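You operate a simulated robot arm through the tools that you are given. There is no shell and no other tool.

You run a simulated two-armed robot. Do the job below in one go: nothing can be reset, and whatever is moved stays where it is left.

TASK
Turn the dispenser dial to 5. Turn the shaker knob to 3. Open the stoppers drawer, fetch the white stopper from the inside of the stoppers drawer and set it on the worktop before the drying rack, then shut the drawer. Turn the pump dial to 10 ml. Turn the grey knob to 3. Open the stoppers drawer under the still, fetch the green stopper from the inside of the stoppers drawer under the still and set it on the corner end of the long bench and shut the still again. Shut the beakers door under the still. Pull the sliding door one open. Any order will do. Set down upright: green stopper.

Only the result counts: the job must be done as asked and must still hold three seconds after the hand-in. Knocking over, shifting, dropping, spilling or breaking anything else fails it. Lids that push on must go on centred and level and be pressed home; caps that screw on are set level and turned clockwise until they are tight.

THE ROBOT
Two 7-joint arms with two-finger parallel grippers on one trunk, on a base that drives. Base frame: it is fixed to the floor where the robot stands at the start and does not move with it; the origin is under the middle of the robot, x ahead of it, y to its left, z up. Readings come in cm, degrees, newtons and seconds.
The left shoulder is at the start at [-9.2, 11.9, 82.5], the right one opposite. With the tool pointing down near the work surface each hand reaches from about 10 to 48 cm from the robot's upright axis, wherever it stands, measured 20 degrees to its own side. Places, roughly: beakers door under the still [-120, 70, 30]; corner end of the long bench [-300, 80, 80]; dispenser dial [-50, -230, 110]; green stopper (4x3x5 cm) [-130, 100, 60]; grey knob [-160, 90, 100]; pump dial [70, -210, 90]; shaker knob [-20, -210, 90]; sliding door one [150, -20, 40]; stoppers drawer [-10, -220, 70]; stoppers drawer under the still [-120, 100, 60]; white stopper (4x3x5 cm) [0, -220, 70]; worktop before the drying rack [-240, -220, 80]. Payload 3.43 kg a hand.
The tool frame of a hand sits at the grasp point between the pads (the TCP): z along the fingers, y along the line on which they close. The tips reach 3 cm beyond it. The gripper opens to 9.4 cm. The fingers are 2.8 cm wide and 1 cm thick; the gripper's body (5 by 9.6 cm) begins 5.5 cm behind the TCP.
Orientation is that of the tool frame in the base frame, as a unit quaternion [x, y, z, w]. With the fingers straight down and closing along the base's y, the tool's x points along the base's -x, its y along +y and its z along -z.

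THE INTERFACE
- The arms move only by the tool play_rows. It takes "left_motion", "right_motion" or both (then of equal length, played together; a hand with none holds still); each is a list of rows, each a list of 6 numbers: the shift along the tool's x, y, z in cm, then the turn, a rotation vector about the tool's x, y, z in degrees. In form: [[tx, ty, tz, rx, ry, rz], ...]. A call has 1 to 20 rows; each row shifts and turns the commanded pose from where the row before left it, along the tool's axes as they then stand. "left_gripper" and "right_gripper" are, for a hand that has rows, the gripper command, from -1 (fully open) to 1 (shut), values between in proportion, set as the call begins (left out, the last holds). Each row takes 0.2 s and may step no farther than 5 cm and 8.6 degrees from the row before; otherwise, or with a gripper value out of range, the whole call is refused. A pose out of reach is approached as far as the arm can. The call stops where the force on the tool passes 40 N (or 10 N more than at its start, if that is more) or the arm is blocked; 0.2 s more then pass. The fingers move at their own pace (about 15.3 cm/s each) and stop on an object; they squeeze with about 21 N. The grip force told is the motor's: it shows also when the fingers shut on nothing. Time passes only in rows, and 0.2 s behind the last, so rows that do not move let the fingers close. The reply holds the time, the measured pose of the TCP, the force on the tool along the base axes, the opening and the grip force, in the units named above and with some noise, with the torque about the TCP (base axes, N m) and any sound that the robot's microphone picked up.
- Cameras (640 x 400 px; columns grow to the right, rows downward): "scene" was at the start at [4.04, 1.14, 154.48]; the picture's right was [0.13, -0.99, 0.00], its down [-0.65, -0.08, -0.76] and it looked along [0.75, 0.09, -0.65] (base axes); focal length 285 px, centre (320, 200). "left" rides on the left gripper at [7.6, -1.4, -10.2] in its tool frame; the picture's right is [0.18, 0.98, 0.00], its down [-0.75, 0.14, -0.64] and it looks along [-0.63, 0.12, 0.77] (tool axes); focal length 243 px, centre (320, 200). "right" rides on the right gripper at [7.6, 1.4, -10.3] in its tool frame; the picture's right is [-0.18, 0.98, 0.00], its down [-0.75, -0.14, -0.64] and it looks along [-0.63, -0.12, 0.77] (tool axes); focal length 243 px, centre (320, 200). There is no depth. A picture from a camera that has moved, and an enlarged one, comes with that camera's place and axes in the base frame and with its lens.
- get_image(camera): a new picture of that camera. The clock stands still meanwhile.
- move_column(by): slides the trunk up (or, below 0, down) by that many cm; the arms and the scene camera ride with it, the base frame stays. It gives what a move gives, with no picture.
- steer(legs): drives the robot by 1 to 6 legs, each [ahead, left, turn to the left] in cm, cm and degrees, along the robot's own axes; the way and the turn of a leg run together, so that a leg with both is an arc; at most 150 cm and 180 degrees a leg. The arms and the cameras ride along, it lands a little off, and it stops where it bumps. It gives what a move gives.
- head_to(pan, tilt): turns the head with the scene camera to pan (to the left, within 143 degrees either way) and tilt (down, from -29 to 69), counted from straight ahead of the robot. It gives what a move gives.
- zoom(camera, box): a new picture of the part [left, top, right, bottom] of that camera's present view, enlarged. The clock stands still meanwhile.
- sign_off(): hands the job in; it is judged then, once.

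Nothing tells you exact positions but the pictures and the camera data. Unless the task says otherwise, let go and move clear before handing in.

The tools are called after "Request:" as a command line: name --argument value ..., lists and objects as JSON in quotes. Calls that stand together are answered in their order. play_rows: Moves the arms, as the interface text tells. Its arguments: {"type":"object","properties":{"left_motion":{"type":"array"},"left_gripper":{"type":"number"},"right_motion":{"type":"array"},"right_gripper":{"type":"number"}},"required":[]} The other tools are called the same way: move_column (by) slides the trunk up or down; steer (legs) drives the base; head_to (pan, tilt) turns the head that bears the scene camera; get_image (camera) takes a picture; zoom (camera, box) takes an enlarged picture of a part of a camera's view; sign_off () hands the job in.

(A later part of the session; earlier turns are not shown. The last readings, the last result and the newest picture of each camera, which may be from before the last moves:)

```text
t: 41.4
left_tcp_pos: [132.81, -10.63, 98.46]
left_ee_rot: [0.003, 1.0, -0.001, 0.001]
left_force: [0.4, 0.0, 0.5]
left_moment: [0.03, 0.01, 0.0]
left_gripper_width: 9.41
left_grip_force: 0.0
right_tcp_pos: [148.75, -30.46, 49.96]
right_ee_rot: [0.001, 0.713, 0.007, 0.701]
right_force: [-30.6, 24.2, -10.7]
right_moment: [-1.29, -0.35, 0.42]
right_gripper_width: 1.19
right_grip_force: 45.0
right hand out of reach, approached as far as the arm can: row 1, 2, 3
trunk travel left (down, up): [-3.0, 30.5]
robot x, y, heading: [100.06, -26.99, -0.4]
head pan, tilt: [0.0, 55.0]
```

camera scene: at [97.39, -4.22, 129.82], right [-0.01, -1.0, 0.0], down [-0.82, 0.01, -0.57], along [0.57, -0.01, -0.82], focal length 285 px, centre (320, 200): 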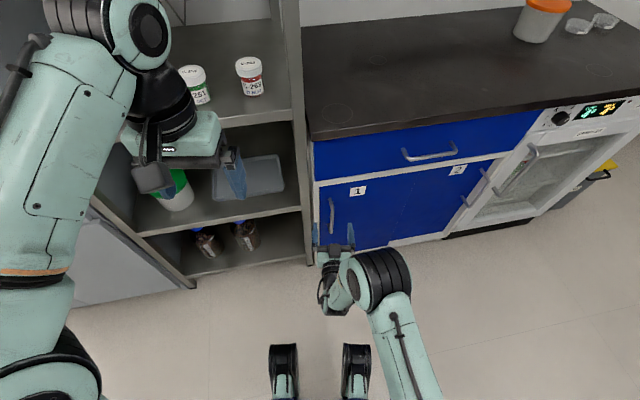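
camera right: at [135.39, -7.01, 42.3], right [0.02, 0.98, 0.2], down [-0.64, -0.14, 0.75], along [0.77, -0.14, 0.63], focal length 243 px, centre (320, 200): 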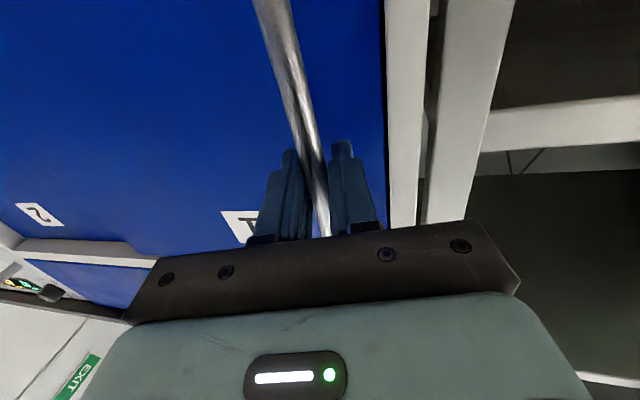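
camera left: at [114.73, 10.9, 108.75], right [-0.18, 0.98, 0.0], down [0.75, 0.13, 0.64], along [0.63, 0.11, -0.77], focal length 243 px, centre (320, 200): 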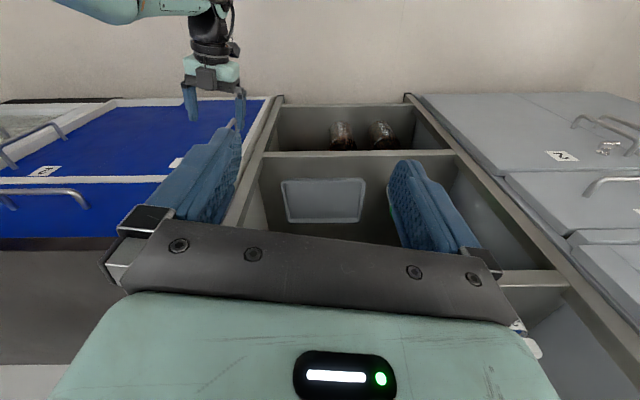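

Request:
steer --legs '[[-0.5, -3, 0]]'

Request:
zoom --camera "scene" --box '[240, 100, 480, 320]'

```text
t: 42.2
left_tcp_pos: [132.76, -11.53, 98.5]
left_ee_rot: [0.003, 1.0, 0.001, 0.001]
left_force: [-0.2, -0.3, 0.0]
left_moment: [-0.04, 0.02, 0.02]
left_gripper_width: 9.38
left_grip_force: 0.1
right_tcp_pos: [148.82, -30.53, 49.96]
right_ee_rot: [-0.005, 0.714, 0.015, 0.7]
right_force: [4.3, 1.2, -0.9]
right_moment: [-1.34, -0.04, 0.1]
right_gripper_width: 1.16
right_grip_force: 44.9
trunk travel left (down, up): [-3.0, 30.5]
robot x, y, heading: [100.39, -28.25, -0.2]
head pan, tilt: [0.0, 55.0]
stopped in leg 1: the force on the tool passed its limit at 58 N (the readings are from after the stop); the commanded pose is now the measured one
```

```text
1.82 times, centred on (360, 210) of scene
camera zoom: at [107.63, -27.91, 129.82], right [-0.01, -1.0, 0.0], down [-0.82, 0.01, -0.57], along [0.57, 0.0, -0.82], focal length 518 px, centre (247, 182)
```

zoom: 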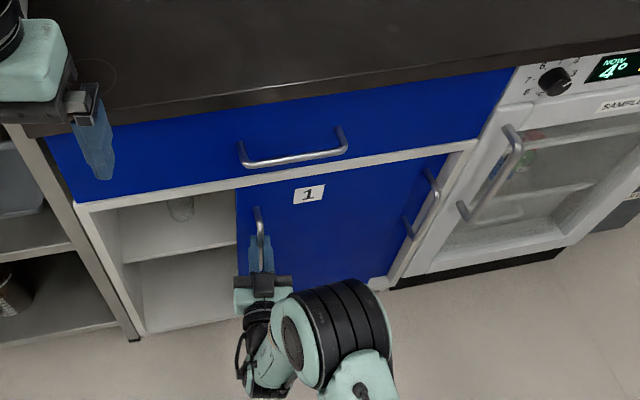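

The door is at its end stop (about 22 cm open). I'll release and back away.

Request:
play_rows --right_motion '[[0, 0, 0, 0, 0, 0], [0, 0, 0, 0, 0, 0], [0, 0, -2, 0, 0, 0], [0, 0, -4, 0, 0, 0], [0, 0, -4, 0, 0, 0]]' --right_gripper -0.1

Request:
steer --legs '[[-60, 0, 0]]'

Request:
get_image --camera "scene"

```text
t: 43.4
left_tcp_pos: [132.66, -11.49, 98.47]
left_ee_rot: [0.003, 1.0, 0.0, 0.001]
left_force: [-0.5, -0.1, -0.3]
left_moment: [-0.01, -0.03, 0.03]
left_gripper_width: 9.4
left_grip_force: 0.0
right_tcp_pos: [138.9, -30.92, 50.4]
right_ee_rot: [-0.004, 0.713, 0.016, 0.701]
right_force: [0.8, 0.8, 0.3]
right_moment: [0.03, 0.0, 0.01]
right_gripper_width: 5.18
right_grip_force: 0.0
trunk travel left (down, up): [-3.0, 30.5]
robot x, y, heading: [100.34, -27.9, -0.5]
head pan, tilt: [0.0, 55.0]
```

```text
t: 46.9
left_tcp_pos: [71.66, -10.85, 98.51]
left_ee_rot: [-0.004, 1.0, 0.0, 0.0]
left_force: [-0.1, 0.8, 0.6]
left_moment: [0.0, -0.01, -0.02]
left_gripper_width: 9.38
left_grip_force: 0.1
right_tcp_pos: [78.04, -30.29, 50.37]
right_ee_rot: [-0.008, 0.713, 0.021, 0.701]
right_force: [0.4, 0.7, -0.5]
right_moment: [-0.02, -0.02, 0.04]
right_gripper_width: 5.18
right_grip_force: 0.0
trunk travel left (down, up): [-3.0, 30.5]
robot x, y, heading: [39.97, -28.18, 0.3]
head pan, tilt: [0.0, 55.0]
```

```text
taken
camera scene: at [46.67, -27.8, 129.82], right [0.01, -1.0, 0.0], down [-0.82, 0.0, -0.57], along [0.57, 0.0, -0.82], focal length 285 px, centre (320, 200)
```

scene: 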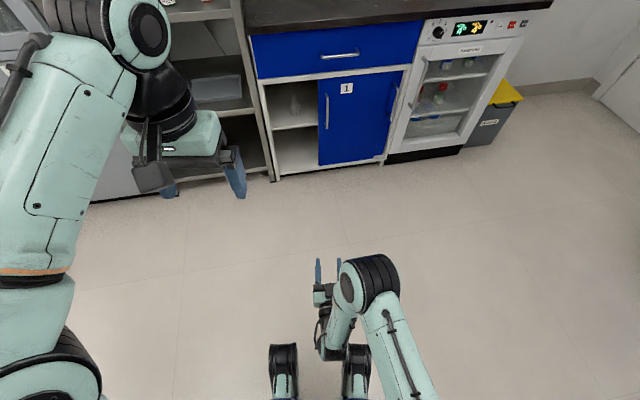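

Sliding door one is open. Next I turn to the -y bench for the pump, shaker, dispenser and drawer.

Request:
move_column --by 22

Request:
play_rows --right_motion '[[-4.5, 0, 0, 0, 0, 0], [-4.5, 0, 0, 0, 0, 0], [-4.5, 0, 0, 0, 0, 0], [-4.5, 0, 0, 0, 0, 0], [-4.5, 0, 0, 0, 0, 0], [-4.5, 0, 0, 0, 0, 0], [-4.5, 0, 0, 0, 0, 0], [-4.5, 0, 0, 0, 0, 0]]' --right_gripper -1

Request:
steer --legs '[[0, 0, -90], [80, 20, 0]]'

Request:
head_to --pan 0 --tilt 35

Request:
get_image --camera "scene"

```text
t: 49.2
left_tcp_pos: [71.5, -10.96, 120.51]
left_ee_rot: [-0.004, 1.0, 0.001, 0.001]
left_force: [-0.2, -0.9, 0.0]
left_moment: [0.01, -0.01, 0.01]
left_gripper_width: 9.4
left_grip_force: 0.1
right_tcp_pos: [78.1, -30.26, 72.39]
right_ee_rot: [-0.009, 0.713, 0.021, 0.701]
right_force: [0.2, -0.8, 0.5]
right_moment: [0.0, -0.03, -0.01]
right_gripper_width: 5.18
right_grip_force: 0.3
trunk travel left (down, up): [-25.0, 8.5]
robot x, y, heading: [39.09, -27.81, 0.4]
head pan, tilt: [0.0, 55.0]
```

```text
t: 51.0
left_tcp_pos: [71.55, -11.0, 120.53]
left_ee_rot: [-0.004, 1.0, 0.0, 0.0]
left_force: [-0.4, 0.3, -1.8]
left_moment: [-0.01, -0.02, 0.0]
left_gripper_width: 9.42
left_grip_force: 0.0
right_tcp_pos: [78.6, -30.93, 108.52]
right_ee_rot: [-0.007, 0.714, 0.02, 0.7]
right_force: [0.6, 0.7, 0.6]
right_moment: [0.02, -0.01, 0.04]
right_gripper_width: 9.41
right_grip_force: 0.0
trunk travel left (down, up): [-25.0, 8.5]
robot x, y, heading: [39.15, -27.9, 0.4]
head pan, tilt: [0.0, 55.0]
```

```text
t: 59.3
left_tcp_pos: [72.99, -140.48, 120.49]
left_ee_rot: [0.715, 0.7, 0.0, 0.0]
left_force: [0.3, 0.1, 0.1]
left_moment: [0.0, 0.0, -0.02]
left_gripper_width: 9.42
left_grip_force: 0.1
right_tcp_pos: [52.73, -147.01, 108.54]
right_ee_rot: [0.506, 0.503, -0.488, 0.503]
right_force: [-1.0, -0.7, 0.2]
right_moment: [0.01, 0.01, -0.02]
right_gripper_width: 9.41
right_grip_force: 0.0
trunk travel left (down, up): [-25.0, 8.5]
robot x, y, heading: [56.99, -107.82, -91.4]
head pan, tilt: [0.0, 55.0]
```

```text
t: 60.1
left_tcp_pos: [73.03, -140.56, 120.59]
left_ee_rot: [0.715, 0.699, 0.0, 0.001]
left_force: [0.0, 0.0, 0.0]
left_moment: [0.01, 0.01, 0.0]
left_gripper_width: 9.37
left_grip_force: 0.1
right_tcp_pos: [52.72, -147.0, 108.68]
right_ee_rot: [0.506, 0.502, -0.489, 0.502]
right_force: [-0.6, 0.0, -0.4]
right_moment: [-0.01, 0.01, 0.04]
right_gripper_width: 9.41
right_grip_force: 0.1
trunk travel left (down, up): [-25.0, 8.5]
robot x, y, heading: [57.39, -107.59, -91.5]
head pan, tilt: [0.0, 35.0]
```

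```text
taken
camera scene: at [56.87, -112.13, 155.34], right [-1.0, 0.02, 0.0], down [0.01, 0.57, -0.82], along [-0.02, -0.82, -0.57], focal length 285 px, centre (320, 200)
```

scene: 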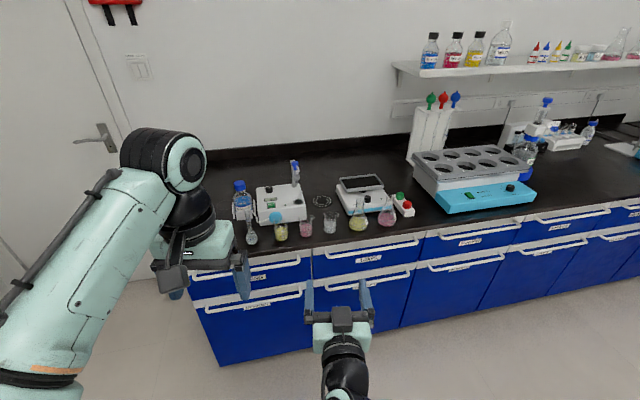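

I see the bench with the pump and its surroundings. Zooming in.

Request:
zoom --camera "scene" --box '[210, 140, 430, 280]'

Request:
zoom --camera "scene" --box '[390, 80, 640, 240]'

```text
2.86 times, centred on (320, 210) of scene
camera zoom: at [56.87, -112.13, 155.34], right [-1.0, 0.02, 0.0], down [0.01, 0.57, -0.82], along [-0.02, -0.82, -0.57], focal length 814 px, centre (320, 171)
```

zoom: 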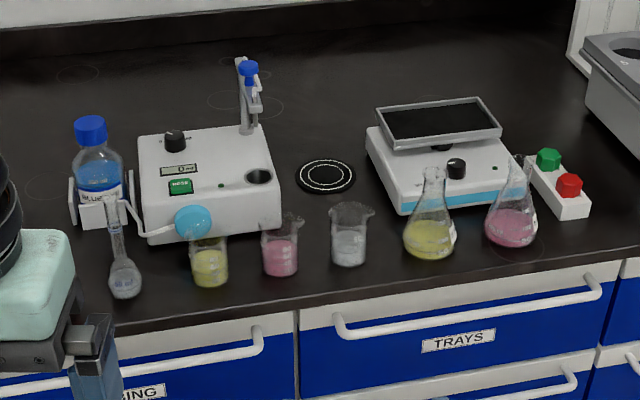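

```text
2.50 times, centred on (515, 160) of scene
camera zoom: at [56.87, -112.13, 155.34], right [-1.0, 0.02, 0.0], down [0.01, 0.57, -0.82], along [-0.02, -0.82, -0.57], focal length 712 px, centre (-168, 300)
```

zoom: 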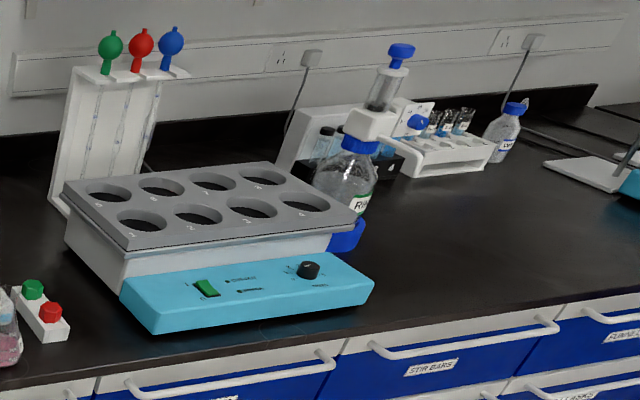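

The room is rotated by about 10° relative to my frame, so the bench faces heading ≈ -80°. The pump has a black dial on its top at about (75, -210, 93). I square up, pull the right hand back and come closer.

Request:
play_rows --right_motion '[[0, 0, -4, 0, 0, 0], [0, 0, -4, 0, 0, 0], [0, 0, -4, 0, 0, 0]]'

Request:
steer --legs '[[0, 0, 11.5], [35, -14, 0]]'

Request:
head_to --pan 10 --tilt 50

Request:
get_image --camera "scene"

Request:
get_image --camera "left"

```text
t: 60.9
left_tcp_pos: [72.94, -140.4, 120.57]
left_ee_rot: [0.715, 0.699, 0.0, 0.0]
left_force: [0.2, 0.1, 0.5]
left_moment: [0.0, -0.02, 0.03]
left_gripper_width: 9.4
left_grip_force: 0.0
right_tcp_pos: [54.08, -136.25, 109.87]
right_ee_rot: [0.507, 0.503, -0.489, 0.502]
right_force: [-0.3, 0.1, -0.5]
right_moment: [-0.02, 0.01, -0.02]
right_gripper_width: 9.41
right_grip_force: 0.0
right hand out of reach, approached as far as the arm can: row 3
trunk travel left (down, up): [-25.0, 8.5]
robot x, y, heading: [57.06, -107.74, -91.6]
head pan, tilt: [0.0, 35.0]
```

```text
t: 64.1
left_tcp_pos: [71.24, -174.3, 120.44]
left_ee_rot: [0.644, 0.765, -0.001, 0.0]
left_force: [-0.1, -0.3, -0.2]
left_moment: [0.02, 0.04, 0.04]
left_gripper_width: 9.4
left_grip_force: 0.0
right_tcp_pos: [51.96, -174.0, 109.9]
right_ee_rot: [0.456, 0.549, -0.438, 0.547]
right_force: [-0.5, 0.4, 0.1]
right_moment: [0.0, 0.01, 0.01]
right_gripper_width: 9.42
right_grip_force: 0.0
trunk travel left (down, up): [-25.0, 8.5]
robot x, y, heading: [49.21, -145.23, -80.2]
head pan, tilt: [0.0, 35.0]
```

```text
t: 64.8
left_tcp_pos: [71.1, -174.19, 120.52]
left_ee_rot: [0.644, 0.765, 0.0, 0.001]
left_force: [0.7, 0.0, -0.5]
left_moment: [-0.03, 0.0, -0.03]
left_gripper_width: 9.41
left_grip_force: 0.1
right_tcp_pos: [51.95, -173.84, 110.02]
right_ee_rot: [0.456, 0.549, -0.438, 0.547]
right_force: [0.9, 0.0, -1.7]
right_moment: [-0.03, -0.01, -0.02]
right_gripper_width: 9.4
right_grip_force: 0.2
trunk travel left (down, up): [-25.0, 8.5]
robot x, y, heading: [49.19, -145.1, -80.2]
head pan, tilt: [10.0, 50.0]
```

```text
taken
camera scene: at [51.12, -148.03, 153.18], right [-0.94, -0.34, 0.0], down [-0.26, 0.72, -0.64], along [0.22, -0.61, -0.77], focal length 285 px, centre (320, 200)
```

scene: 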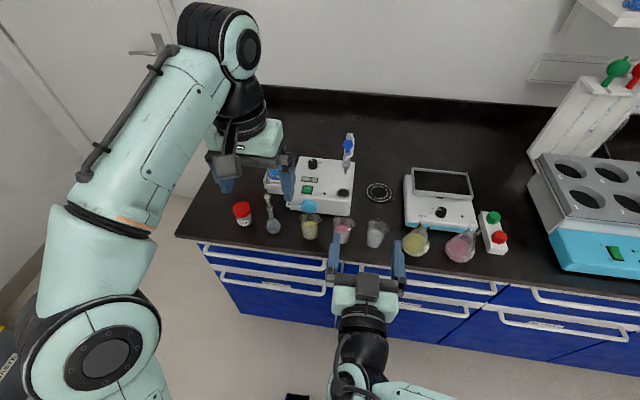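

```text
taken
camera left: at [68.34, -166.85, 130.75], right [0.94, 0.35, 0.0], down [0.27, -0.72, 0.64], along [0.22, -0.6, -0.77], focal length 243 px, centre (320, 200)
```

left: 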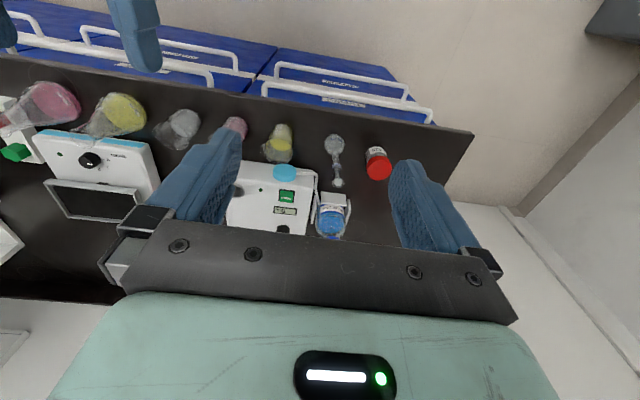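

Request:
zoom --camera "scene" --box '[260, 130, 380, 220]'

Request:
zoom --camera "left" --box '[200, 120, 400, 250]'

```text
4.44 times, centred on (320, 175) of scene
camera zoom: at [51.12, -148.03, 153.18], right [-0.94, -0.34, 0.0], down [-0.26, 0.72, -0.64], along [0.22, -0.61, -0.77], focal length 1266 px, centre (320, 311)
```

zoom: 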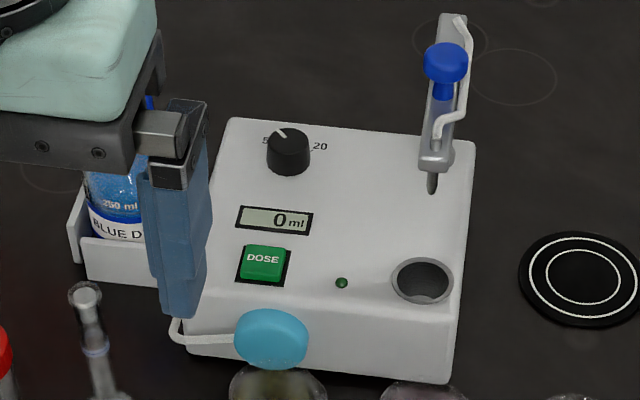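

```text
3.08 times, centred on (300, 185) of left
camera zoom: at [68.34, -166.85, 130.75], right [0.94, 0.35, 0.0], down [0.27, -0.72, 0.64], along [0.22, -0.6, -0.77], focal length 746 px, centre (382, 246)
```

zoom: 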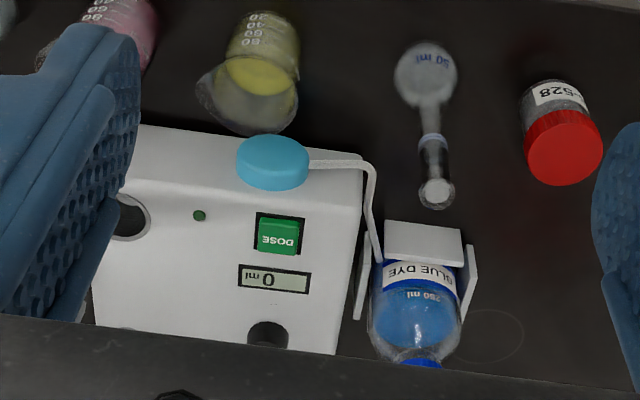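

The pump's dial has marks 5, (10), 20 and sits at about (75.5, -209.5, 93). I'll check how close the base can go by looking down, and bring the left hand forward for a closer view.

Request:
head_to --pan 0 --tilt 69

Request:
get_image --camera "scene"

Request:
play_rows --left_motion '[[-4, 0, 0, 0, 0, 0], [-4, 0, 0, 0, 0, 0], [-4, 0, 0, 0, 0, 0]]'

```text
t: 65.7
left_tcp_pos: [71.17, -174.31, 120.52]
left_ee_rot: [0.644, 0.765, -0.001, 0.0]
left_force: [-0.1, -0.4, -0.2]
left_moment: [-0.02, -0.03, 0.03]
left_gripper_width: 9.4
left_grip_force: 0.1
right_tcp_pos: [51.9, -173.82, 109.91]
right_ee_rot: [0.457, 0.549, -0.438, 0.546]
right_force: [0.2, -0.1, 0.0]
right_moment: [0.01, -0.02, 0.02]
right_gripper_width: 9.41
right_grip_force: 0.1
trunk travel left (down, up): [-25.0, 8.5]
robot x, y, heading: [49.17, -144.86, -80.4]
head pan, tilt: [0.0, 68.8]
```

```text
taken
camera scene: at [49.47, -146.31, 150.98], right [-0.99, -0.17, 0.0], down [-0.16, 0.92, -0.36], along [0.06, -0.36, -0.93], focal length 285 px, centre (320, 200)
```

scene: 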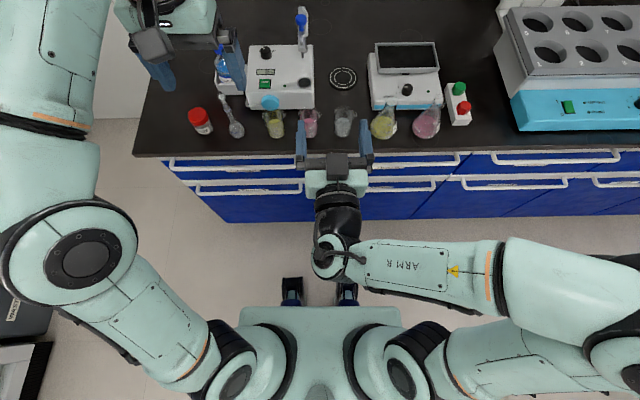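

```text
t: 66.5
left_tcp_pos: [72.59, -180.55, 118.15]
left_ee_rot: [0.645, 0.764, -0.002, 0.002]
left_force: [0.7, -0.5, 0.1]
left_moment: [-0.04, 0.06, -0.03]
left_gripper_width: 9.39
left_grip_force: 0.0
left hand out of reach, approached as far as the arm can: row 1, 2, 3
right_tcp_pos: [52.1, -173.9, 109.89]
right_ee_rot: [0.456, 0.549, -0.439, 0.546]
right_force: [0.0, -0.2, 0.5]
right_moment: [-0.03, 0.03, -0.01]
right_gripper_width: 9.38
right_grip_force: 0.1
trunk travel left (down, up): [-25.0, 8.5]
robot x, y, heading: [49.41, -145.06, -80.2]
head pan, tilt: [0.0, 68.8]
```

Only small feet stick out about 13 cm ahead of the axis, so I can go close. I'll drive in 22 cm.

Request:
steer --legs '[[22, 0, 0]]'

Request:
get_image --camera "scene"

Request:
get_image --camera "left"

```text
t: 68.3
left_tcp_pos: [76.18, -202.02, 118.08]
left_ee_rot: [0.643, 0.766, -0.001, 0.002]
left_force: [0.4, 0.6, 0.0]
left_moment: [0.01, 0.06, 0.01]
left_gripper_width: 9.41
left_grip_force: 0.0
right_tcp_pos: [55.69, -195.47, 109.95]
right_ee_rot: [0.456, 0.55, -0.437, 0.547]
right_force: [0.0, -0.7, 0.3]
right_moment: [0.02, -0.04, 0.01]
right_gripper_width: 9.37
right_grip_force: 0.0
trunk travel left (down, up): [-25.0, 8.5]
robot x, y, heading: [52.88, -167.02, -80.1]
head pan, tilt: [0.0, 68.8]
stopped in leg 1: the robot was blocked; the commanded pose is now the measured one
```

```text
taken
camera scene: at [53.18, -167.95, 150.97], right [-0.99, -0.17, 0.0], down [-0.16, 0.92, -0.36], along [0.06, -0.36, -0.93], focal length 285 px, centre (320, 200)
```

scene: 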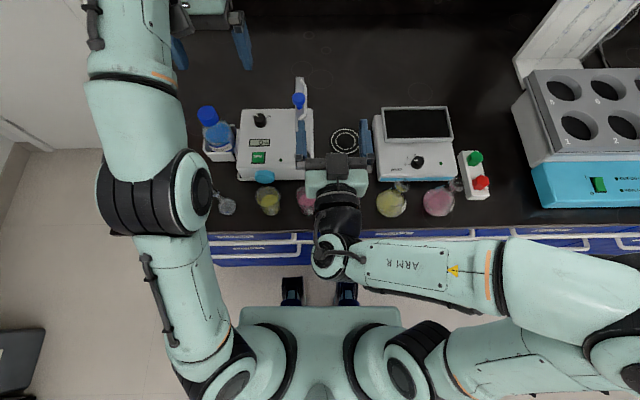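

```text
taken
camera left: at [73.29, -194.7, 128.41], right [0.94, 0.35, 0.0], down [0.27, -0.71, 0.65], along [0.23, -0.6, -0.76], focal length 243 px, centre (320, 200)
```

left: 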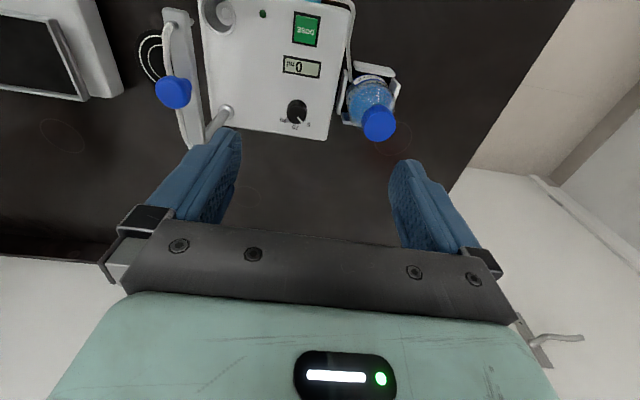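

Request:
zoom --camera "left" --box '[250, 60, 350, 150]'

Request:
zoom --camera "scene" --box '[220, 60, 340, 200]'

```text
4.44 times, centred on (300, 105) of left
camera zoom: at [73.29, -194.7, 128.41], right [0.94, 0.35, 0.0], down [0.27, -0.71, 0.65], along [0.23, -0.6, -0.76], focal length 1078 px, centre (409, 622)
```

zoom: 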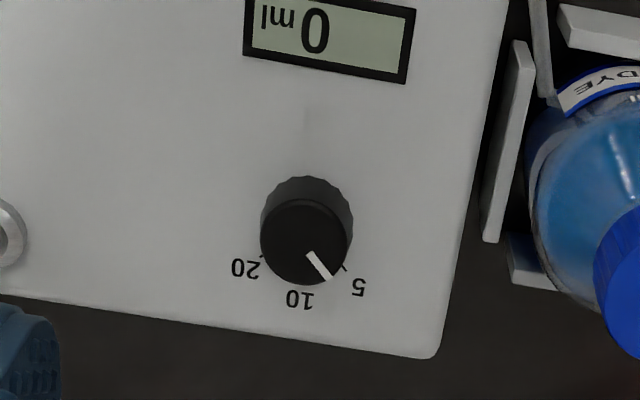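

```text
2.86 times, centred on (280, 130) of scene
camera zoom: at [53.18, -167.95, 150.97], right [-0.99, -0.17, 0.0], down [-0.16, 0.92, -0.36], along [0.06, -0.36, -0.93], focal length 814 px, centre (434, 400)
```

zoom: 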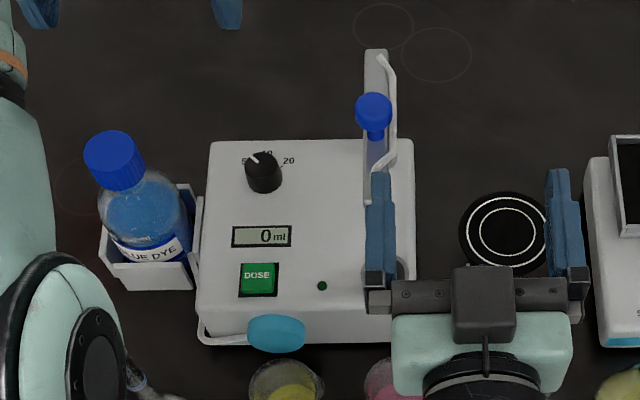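

The dial points at 5 now; 10 is in the middle (about 45-50° clockwise seen from above). The dial is about 4 cm ahead of and 3 cm right of the left TCP; I lower the hand toward it in stages.

Request:
play_rows --left_motion '[[0, -1, 3, 0, 0, 0], [-1, -1, 3, 0, 0, 0], [-1.5, -1, 3, 0, 0, 0], [-1.5, 0, 3, 0, 0, 0]]' --left_gripper -0.2

Request:
get_image --camera "left"

Request:
zoom --camera "scene" --box '[200, 30, 360, 190]'

```text
t: 69.3
left_tcp_pos: [73.86, -206.87, 106.08]
left_ee_rot: [0.644, 0.765, -0.002, 0.002]
left_force: [-0.3, 0.7, 0.0]
left_moment: [0.0, -0.01, -0.01]
left_gripper_width: 5.64
left_grip_force: 0.0
right_tcp_pos: [55.71, -195.74, 109.82]
right_ee_rot: [0.456, 0.55, -0.437, 0.546]
right_force: [-0.6, -0.2, 0.1]
right_moment: [-0.03, -0.02, -0.03]
right_gripper_width: 9.39
right_grip_force: 0.2
trunk travel left (down, up): [-25.0, 8.5]
robot x, y, heading: [52.85, -167.07, -80.2]
head pan, tilt: [0.0, 68.8]
```

```text
taken
camera left: at [71.0, -199.47, 116.33], right [0.94, 0.35, 0.0], down [0.27, -0.72, 0.64], along [0.23, -0.6, -0.76], focal length 243 px, centre (320, 200)
```

left: 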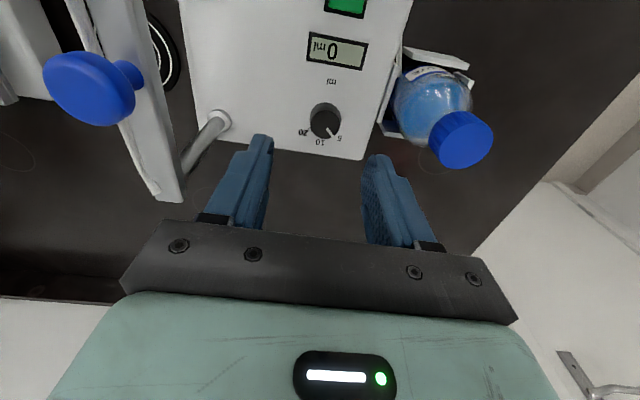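

```text
2.50 times, centred on (280, 110) of scene
camera zoom: at [53.23, -168.16, 150.98], right [-0.99, -0.17, 0.0], down [-0.16, 0.92, -0.36], along [0.06, -0.36, -0.93], focal length 712 px, centre (420, 425)
```

zoom: 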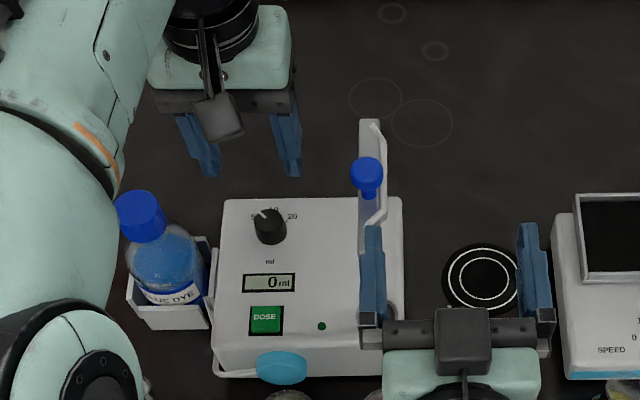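

Request:
zoom --camera "left" --box '[270, 70, 380, 160]'

```text
4.44 times, centred on (325, 115) of left
camera zoom: at [71.0, -199.47, 116.33], right [0.94, 0.35, 0.0], down [0.27, -0.72, 0.64], along [0.23, -0.6, -0.76], focal length 1078 px, centre (298, 578)
```

zoom: 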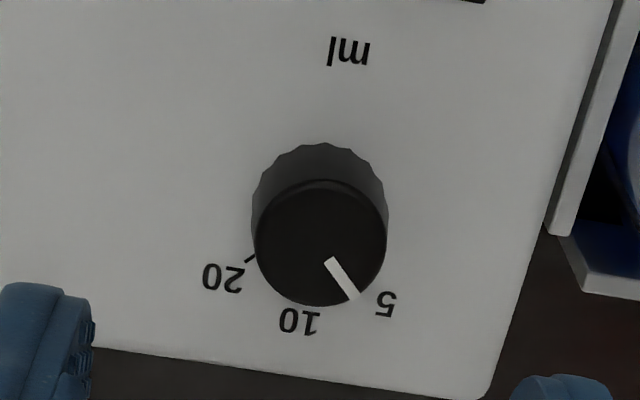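

Request:
play_rows --left_motion '[[0, 0, 2, 0, 0, 0], [0, 0, 1, 0, 0, 0]]'

Request:
zoom --camera "left" --box '[240, 70, 400, 200]'

Request:
zoom --camera "scene" --box '[210, 40, 310, 130]'

```text
t: 69.9
left_tcp_pos: [73.91, -206.73, 103.23]
left_ee_rot: [0.643, 0.766, 0.0, 0.001]
left_force: [-0.7, 0.1, -1.0]
left_moment: [0.0, 0.03, 0.03]
left_gripper_width: 5.63
left_grip_force: 0.1
right_tcp_pos: [55.74, -195.67, 109.83]
right_ee_rot: [0.457, 0.549, -0.438, 0.546]
right_force: [0.3, 0.5, -0.1]
right_moment: [0.03, 0.03, 0.0]
right_gripper_width: 9.41
right_grip_force: 0.0
trunk travel left (down, up): [-25.0, 8.5]
robot x, y, heading: [52.84, -166.72, -80.0]
head pan, tilt: [0.0, 68.8]
```

```text
3.08 times, centred on (320, 135) of left
camera zoom: at [70.96, -199.34, 113.46], right [0.94, 0.35, 0.0], down [0.27, -0.72, 0.64], along [0.23, -0.6, -0.76], focal length 746 px, centre (320, 400)
```

zoom: 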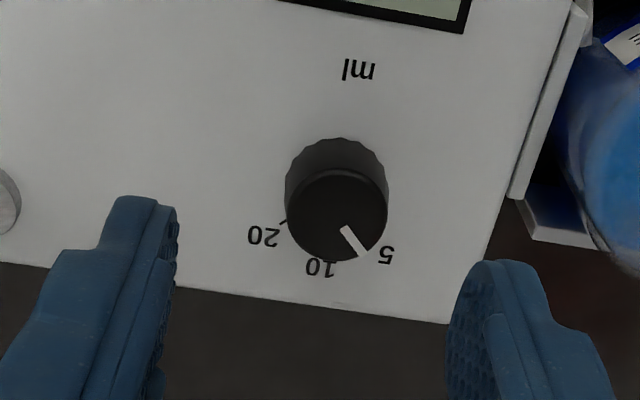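

```text
4.44 times, centred on (260, 85) of scene
camera zoom: at [53.19, -168.07, 150.98], right [-0.99, -0.17, 0.0], down [-0.16, 0.92, -0.36], along [0.06, -0.36, -0.93], focal length 1266 px, centre (587, 711)
```

zoom: 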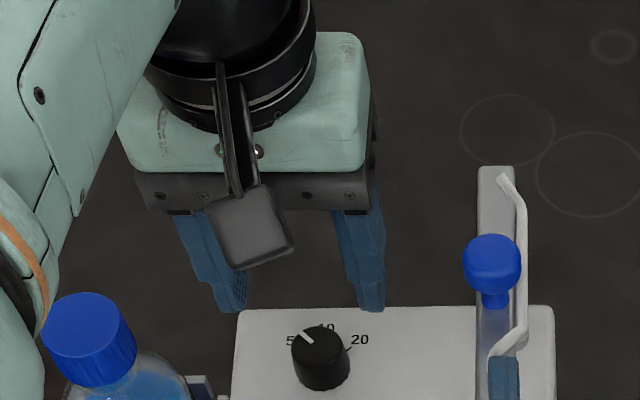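

Request:
play_rows --left_motion '[[-0.5, 0, 1.5, 0, 0, 0], [0, 0, 1.5, 0, 0, 0]]'

Request:
zoom --camera "left" --box '[240, 70, 400, 200]'

Request:
zoom --camera "scene" --box '[210, 40, 310, 130]'

```text
t: 70.5
left_tcp_pos: [74.04, -207.11, 100.27]
left_ee_rot: [0.643, 0.766, -0.001, 0.001]
left_force: [-0.6, -0.4, -1.1]
left_moment: [-0.02, -0.02, -0.01]
left_gripper_width: 5.64
left_grip_force: 0.2
right_tcp_pos: [55.74, -195.57, 109.8]
right_ee_rot: [0.456, 0.55, -0.437, 0.547]
right_force: [0.0, -0.2, -0.1]
right_moment: [0.0, 0.0, -0.01]
right_gripper_width: 9.43
right_grip_force: 0.1
trunk travel left (down, up): [-25.0, 8.5]
robot x, y, heading: [53.19, -166.73, -80.2]
head pan, tilt: [0.0, 68.8]
```

```text
3.08 times, centred on (320, 135) of left
camera zoom: at [71.14, -199.79, 110.45], right [0.94, 0.35, 0.0], down [0.27, -0.72, 0.64], along [0.23, -0.6, -0.76], focal length 746 px, centre (320, 400)
```

zoom: 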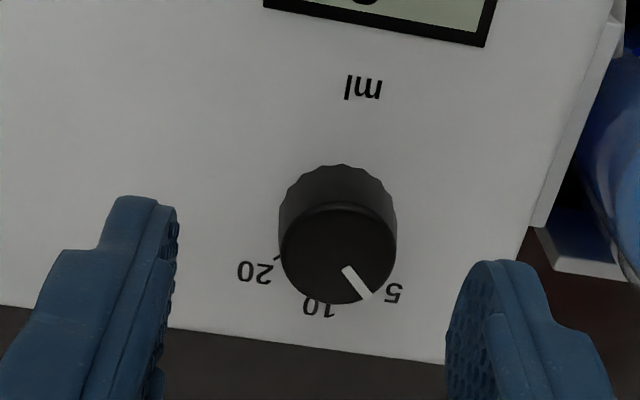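

```text
4.44 times, centred on (260, 85) of scene
camera zoom: at [53.21, -168.07, 150.98], right [-0.99, -0.17, 0.0], down [-0.16, 0.92, -0.36], along [0.06, -0.36, -0.93], focal length 1266 px, centre (587, 711)
```

zoom: 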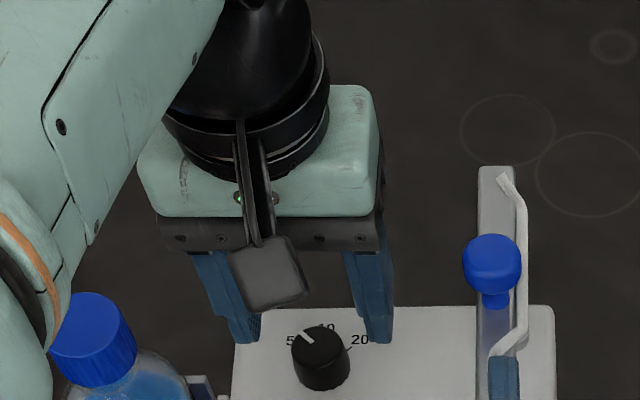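

Request:
play_rows --left_motion '[[-1.0, 0.6, 0, 0, 0, 0], [0, 0, 1.5, 0, 0, 0], [0, 0, 1.5, 0, 0, 0]]'

Request:
zoom --camera "left" --box '[240, 70, 400, 200]'

Request:
zoom --camera "scene" --box '[210, 40, 310, 130]'

```text
t: 71.3
left_tcp_pos: [74.65, -208.15, 97.12]
left_ee_rot: [0.643, 0.766, -0.001, 0.0]
left_force: [-0.8, 0.0, 0.1]
left_moment: [0.03, 0.02, 0.02]
left_gripper_width: 5.65
left_grip_force: 0.0
right_tcp_pos: [55.75, -195.7, 109.94]
right_ee_rot: [0.455, 0.549, -0.438, 0.547]
right_force: [0.7, -0.1, -0.1]
right_moment: [0.01, -0.01, 0.01]
right_gripper_width: 9.41
right_grip_force: 0.0
trunk travel left (down, up): [-25.0, 8.5]
robot x, y, heading: [52.89, -167.01, -80.3]
head pan, tilt: [0.0, 68.8]
```

```text
3.08 times, centred on (320, 135) of left
camera zoom: at [71.86, -200.87, 107.38], right [0.94, 0.35, 0.0], down [0.27, -0.72, 0.64], along [0.23, -0.6, -0.76], focal length 746 px, centre (320, 400)
```

zoom: 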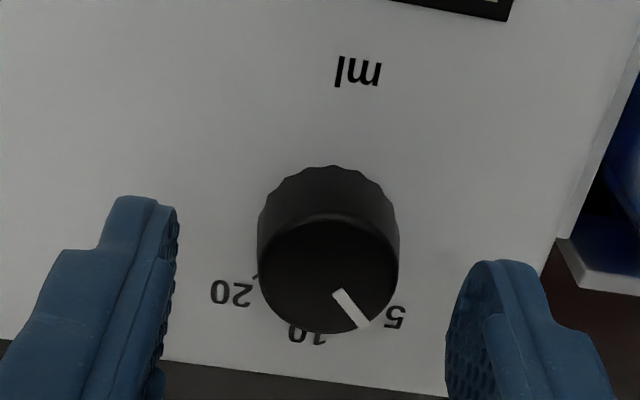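

```text
4.44 times, centred on (260, 85) of scene
camera zoom: at [53.21, -168.12, 150.98], right [-0.99, -0.17, 0.0], down [-0.16, 0.92, -0.36], along [0.06, -0.36, -0.93], focal length 1266 px, centre (587, 711)
```

zoom: 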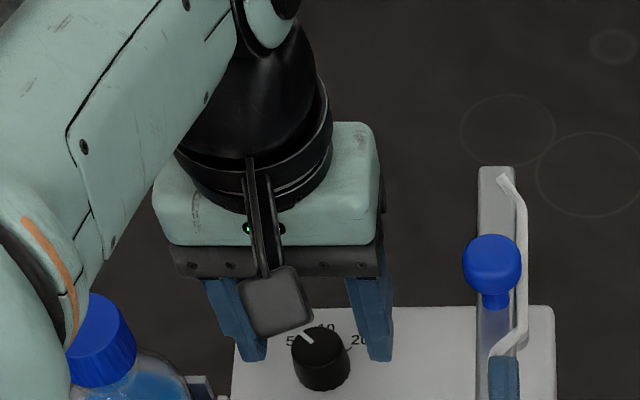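

Request:
play_rows --left_motion '[[-0.35, 0.25, 0.5, 0, 0, 0], [0, 0, 1, 0, 0, 0], [0, 0, 0.4, 0, 0, 0]]'

Request:
zoom --camera "left" --box '[240, 70, 400, 200]'

Request:
zoom --camera "scene" --box '[210, 40, 310, 130]'

```text
t: 72.1
left_tcp_pos: [75.0, -208.39, 95.51]
left_ee_rot: [0.643, 0.766, -0.004, 0.004]
left_force: [-0.9, 0.7, 13.7]
left_moment: [0.23, 0.02, -0.08]
left_gripper_width: 5.61
left_grip_force: 0.0
right_tcp_pos: [55.74, -195.55, 110.01]
right_ee_rot: [0.455, 0.549, -0.437, 0.547]
right_force: [-0.6, 0.0, 0.1]
right_moment: [0.02, 0.0, 0.01]
right_gripper_width: 9.4
right_grip_force: 0.0
trunk travel left (down, up): [-25.0, 8.5]
robot x, y, heading: [53.08, -167.23, -80.2]
head pan, tilt: [0.0, 68.8]
```

```text
3.08 times, centred on (320, 135) of left
camera zoom: at [72.16, -200.97, 105.7], right [0.94, 0.35, 0.0], down [0.27, -0.71, 0.65], along [0.23, -0.61, -0.76], focal length 746 px, centre (320, 400)
```

zoom: 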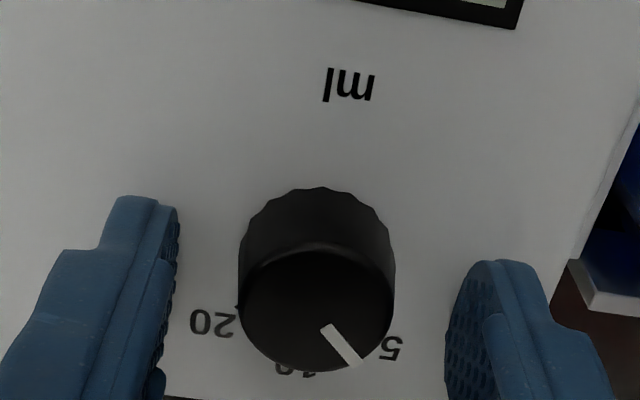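

```text
4.44 times, centred on (260, 85) of scene
camera zoom: at [53.15, -167.98, 150.99], right [-0.99, -0.17, 0.0], down [-0.16, 0.92, -0.36], along [0.06, -0.36, -0.93], focal length 1266 px, centre (587, 711)
```

zoom: 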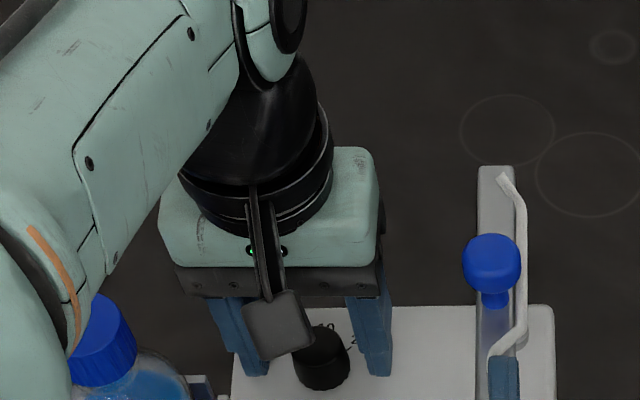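

The tips lightly touched the panel (its top is at z≈92.5). I lift slightly, close on the knob and turn it clockwise.

Request:
play_rows --left_motion '[[0.3, 0, -0.4, 0, 0, 0], [0, 0, 0, 0, 0, 0]]'

Request:
play_rows --left_motion '[[0, 0, 0, 0, 0, 0], [0, 0, 0, 0, 0, 0], [0, 0, 0, 0, 0, 0]]' --left_gripper 0.45

Request:
zoom --camera "left" --box '[240, 70, 400, 200]'

```text
t: 72.7
left_tcp_pos: [75.04, -208.09, 95.67]
left_ee_rot: [0.644, 0.765, 0.0, 0.002]
left_force: [0.0, -1.0, 0.2]
left_moment: [0.0, -0.03, 0.0]
left_gripper_width: 5.66
left_grip_force: 0.1
right_tcp_pos: [55.7, -195.68, 109.87]
right_ee_rot: [0.456, 0.549, -0.438, 0.546]
right_force: [-0.1, 0.8, -0.3]
right_moment: [0.0, -0.01, 0.02]
right_gripper_width: 9.38
right_grip_force: 0.0
trunk travel left (down, up): [-25.0, 8.5]
robot x, y, heading: [52.93, -167.15, -80.1]
head pan, tilt: [0.0, 68.8]
```

```text
t: 73.5
left_tcp_pos: [74.88, -208.06, 95.59]
left_ee_rot: [0.643, 0.766, 0.0, 0.001]
left_force: [-7.5, -0.1, -7.8]
left_moment: [-0.53, 0.33, -0.03]
left_gripper_width: 2.93
left_grip_force: 44.9
right_tcp_pos: [55.69, -195.63, 109.93]
right_ee_rot: [0.456, 0.549, -0.438, 0.547]
right_force: [0.7, -0.6, 0.8]
right_moment: [0.01, 0.0, -0.04]
right_gripper_width: 9.42
right_grip_force: 0.0
trunk travel left (down, up): [-25.0, 8.5]
robot x, y, heading: [53.01, -167.18, -80.1]
head pan, tilt: [0.0, 68.8]
```

```text
3.08 times, centred on (320, 135) of left
camera zoom: at [71.99, -200.73, 105.86], right [0.94, 0.35, 0.0], down [0.27, -0.72, 0.64], along [0.22, -0.6, -0.77], focal length 746 px, centre (320, 400)
```

zoom: 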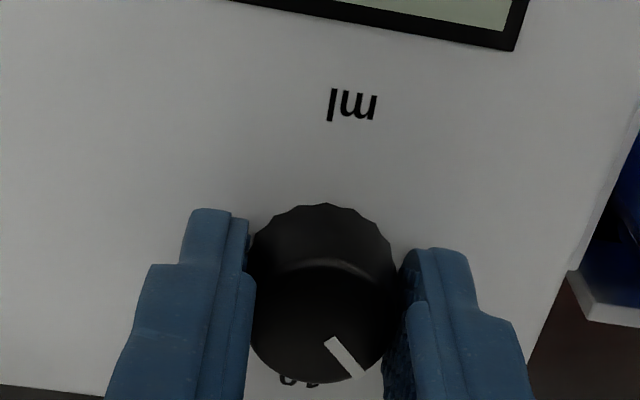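

Request:
play_rows --left_motion '[[0, -0.1, 0, 0, 0, 8], [0, 0, 0, 0, 0, 8], [0, 0, 0, 0, 0, 8], [0, 0, 0, 0, 0, 8], [0, 0, 0, 0, 0, 8]]'

Request:
zoom --camera "left" --box '[240, 70, 400, 200]'

Request:
zoom --camera "scene" --box '[210, 40, 310, 130]'

```text
t: 74.7
left_tcp_pos: [74.78, -208.03, 95.62]
left_ee_rot: [0.867, 0.498, 0.001, 0.001]
left_force: [-8.2, 4.6, -15.0]
left_moment: [-0.31, 0.32, 0.01]
left_gripper_width: 2.95
left_grip_force: 45.1
right_tcp_pos: [55.73, -195.69, 109.74]
right_ee_rot: [0.455, 0.55, -0.437, 0.547]
right_force: [0.4, 0.3, -0.4]
right_moment: [-0.01, 0.01, 0.06]
right_gripper_width: 9.39
right_grip_force: 0.0
trunk travel left (down, up): [-25.0, 8.5]
robot x, y, heading: [52.7, -166.87, -80.4]
head pan, tilt: [0.0, 68.8]
```

```text
3.08 times, centred on (320, 135) of left
camera zoom: at [77.27, -200.71, 105.88], right [0.94, -0.34, 0.0], down [-0.26, -0.72, 0.64], along [-0.21, -0.61, -0.77], focal length 746 px, centre (320, 400)
```

zoom: 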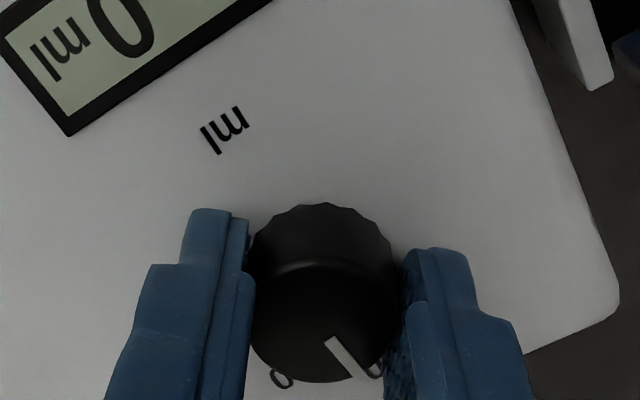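

```text
4.44 times, centred on (260, 85) of scene
camera zoom: at [53.14, -168.13, 150.97], right [-0.99, -0.17, 0.0], down [-0.16, 0.92, -0.36], along [0.06, -0.36, -0.93], focal length 1266 px, centre (587, 711)
```

zoom: 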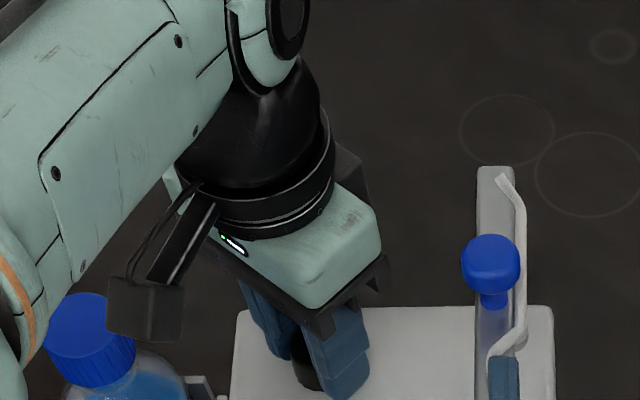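

Request:
play_rows --left_motion '[[0, 0, 0, 0, 0, 6], [0, 0, 0, 0, 0, 0]]'

Request:
play_rows --left_motion '[[0, 0, 0, 0, 0, 0], [0, 0, 0, 0, 0, 0], [0, 0, -3, 0, 0, 0], [0, 0, -4, 0, 0, 0]]' --left_gripper -0.2

Request:
zoom --camera "left" --box '[240, 50, 400, 180]'

Request:
zoom --camera "scene" --box '[210, 40, 310, 130]'

```text
t: 75.3
left_tcp_pos: [74.75, -208.17, 95.65]
left_ee_rot: [0.892, 0.452, 0.0, -0.001]
left_force: [-11.5, 9.3, -20.0]
left_moment: [-0.16, 0.68, 0.01]
left_gripper_width: 2.93
left_grip_force: 44.8
right_tcp_pos: [55.65, -195.64, 109.81]
right_ee_rot: [0.456, 0.55, -0.437, 0.547]
right_force: [0.2, -0.1, 0.0]
right_moment: [0.04, -0.01, -0.02]
right_gripper_width: 9.4
right_grip_force: 0.2
trunk travel left (down, up): [-25.0, 8.5]
robot x, y, heading: [53.08, -166.96, -80.0]
head pan, tilt: [0.0, 68.8]
```

```text
t: 76.3
left_tcp_pos: [74.99, -208.08, 102.68]
left_ee_rot: [0.891, 0.454, 0.0, 0.002]
left_force: [0.6, 0.5, -0.5]
left_moment: [0.04, -0.02, 0.02]
left_gripper_width: 5.66
left_grip_force: 0.1
right_tcp_pos: [55.79, -195.56, 109.89]
right_ee_rot: [0.456, 0.55, -0.435, 0.547]
right_force: [0.1, 0.6, -0.3]
right_moment: [-0.01, -0.02, 0.03]
right_gripper_width: 9.38
right_grip_force: 0.1
trunk travel left (down, up): [-25.0, 8.5]
robot x, y, heading: [52.87, -167.1, -80.2]
head pan, tilt: [0.0, 68.8]
```

```text
3.08 times, centred on (320, 115) of left
camera zoom: at [78.19, -201.0, 112.98], right [0.9, -0.43, 0.0], down [-0.33, -0.69, 0.64], along [-0.27, -0.58, -0.76], focal length 746 px, centre (320, 462)
```

zoom: 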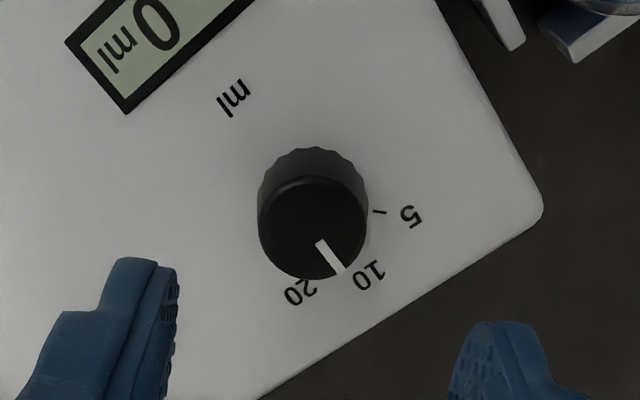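

```text
4.44 times, centred on (260, 85) of scene
camera zoom: at [53.19, -168.07, 150.98], right [-0.99, -0.17, 0.0], down [-0.16, 0.92, -0.36], along [0.06, -0.36, -0.93], focal length 1266 px, centre (587, 711)
```

zoom: 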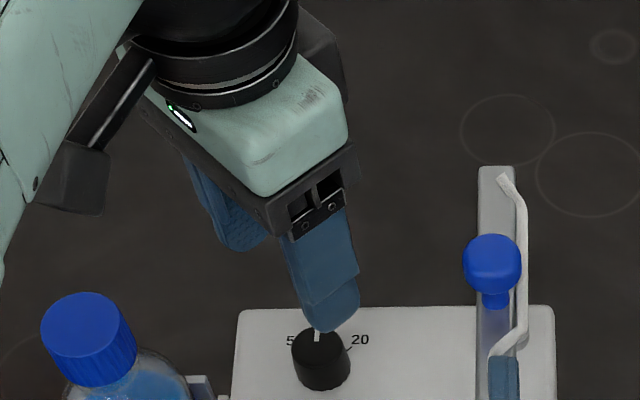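

The pointer looks close to 10. I move the hand away to verify with the scene camera.

Request:
play_rows --left_motion '[[0, 0, -4, 0, 0, -8], [0, 0, -4, 0, 0, -8], [0, 0, -4, 0, 0, -8], [4, 0, 0, 0, 0, -8], [4, 0, 0, 0, 0, -8], [4, 0, 0, 0, 0, -6]]'

Request:
zoom --camera "scene" --box '[230, 90, 290, 140]'

Request:
get_image --camera "left"

```text
t: 77.7
left_tcp_pos: [76.93, -196.06, 111.81]
left_ee_rot: [0.671, 0.741, -0.001, -0.003]
left_force: [-0.8, 0.1, -0.4]
left_moment: [-0.06, -0.01, 0.03]
left_gripper_width: 5.63
left_grip_force: 0.1
left hand out of reach, approached as far as the arm can: row 3
right_tcp_pos: [55.59, -195.44, 109.9]
right_ee_rot: [0.455, 0.549, -0.438, 0.547]
right_force: [0.2, -0.1, 0.4]
right_moment: [0.0, 0.02, -0.01]
right_gripper_width: 9.43
right_grip_force: 0.0
trunk travel left (down, up): [-25.0, 8.5]
robot x, y, heading: [53.22, -166.89, -80.3]
head pan, tilt: [0.0, 68.8]
```

```text
8.00 times, centred on (260, 115) of scene
camera zoom: at [53.24, -167.88, 150.97], right [-0.99, -0.17, 0.0], down [-0.16, 0.92, -0.36], along [0.06, -0.36, -0.93], focal length 2278 px, centre (800, 880)
```

zoom: 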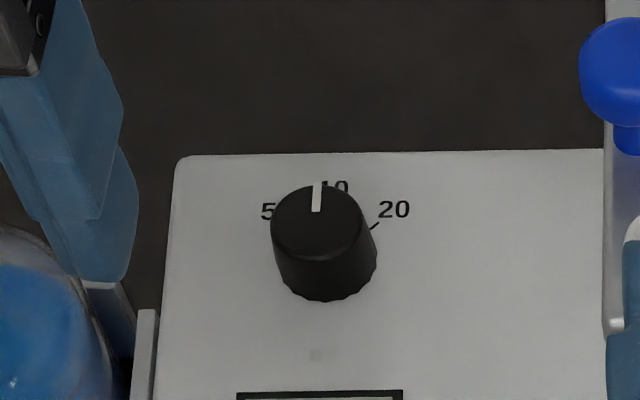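

```text
taken
camera left: at [74.79, -188.59, 122.1], right [0.96, 0.28, 0.0], down [0.22, -0.74, 0.64], along [0.18, -0.61, -0.77], focal length 243 px, centre (320, 200)
```

left: 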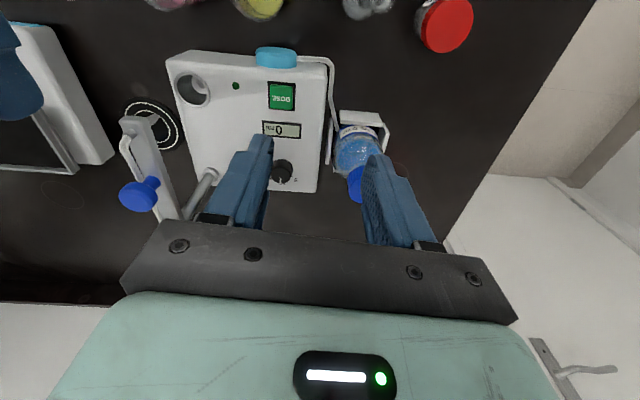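

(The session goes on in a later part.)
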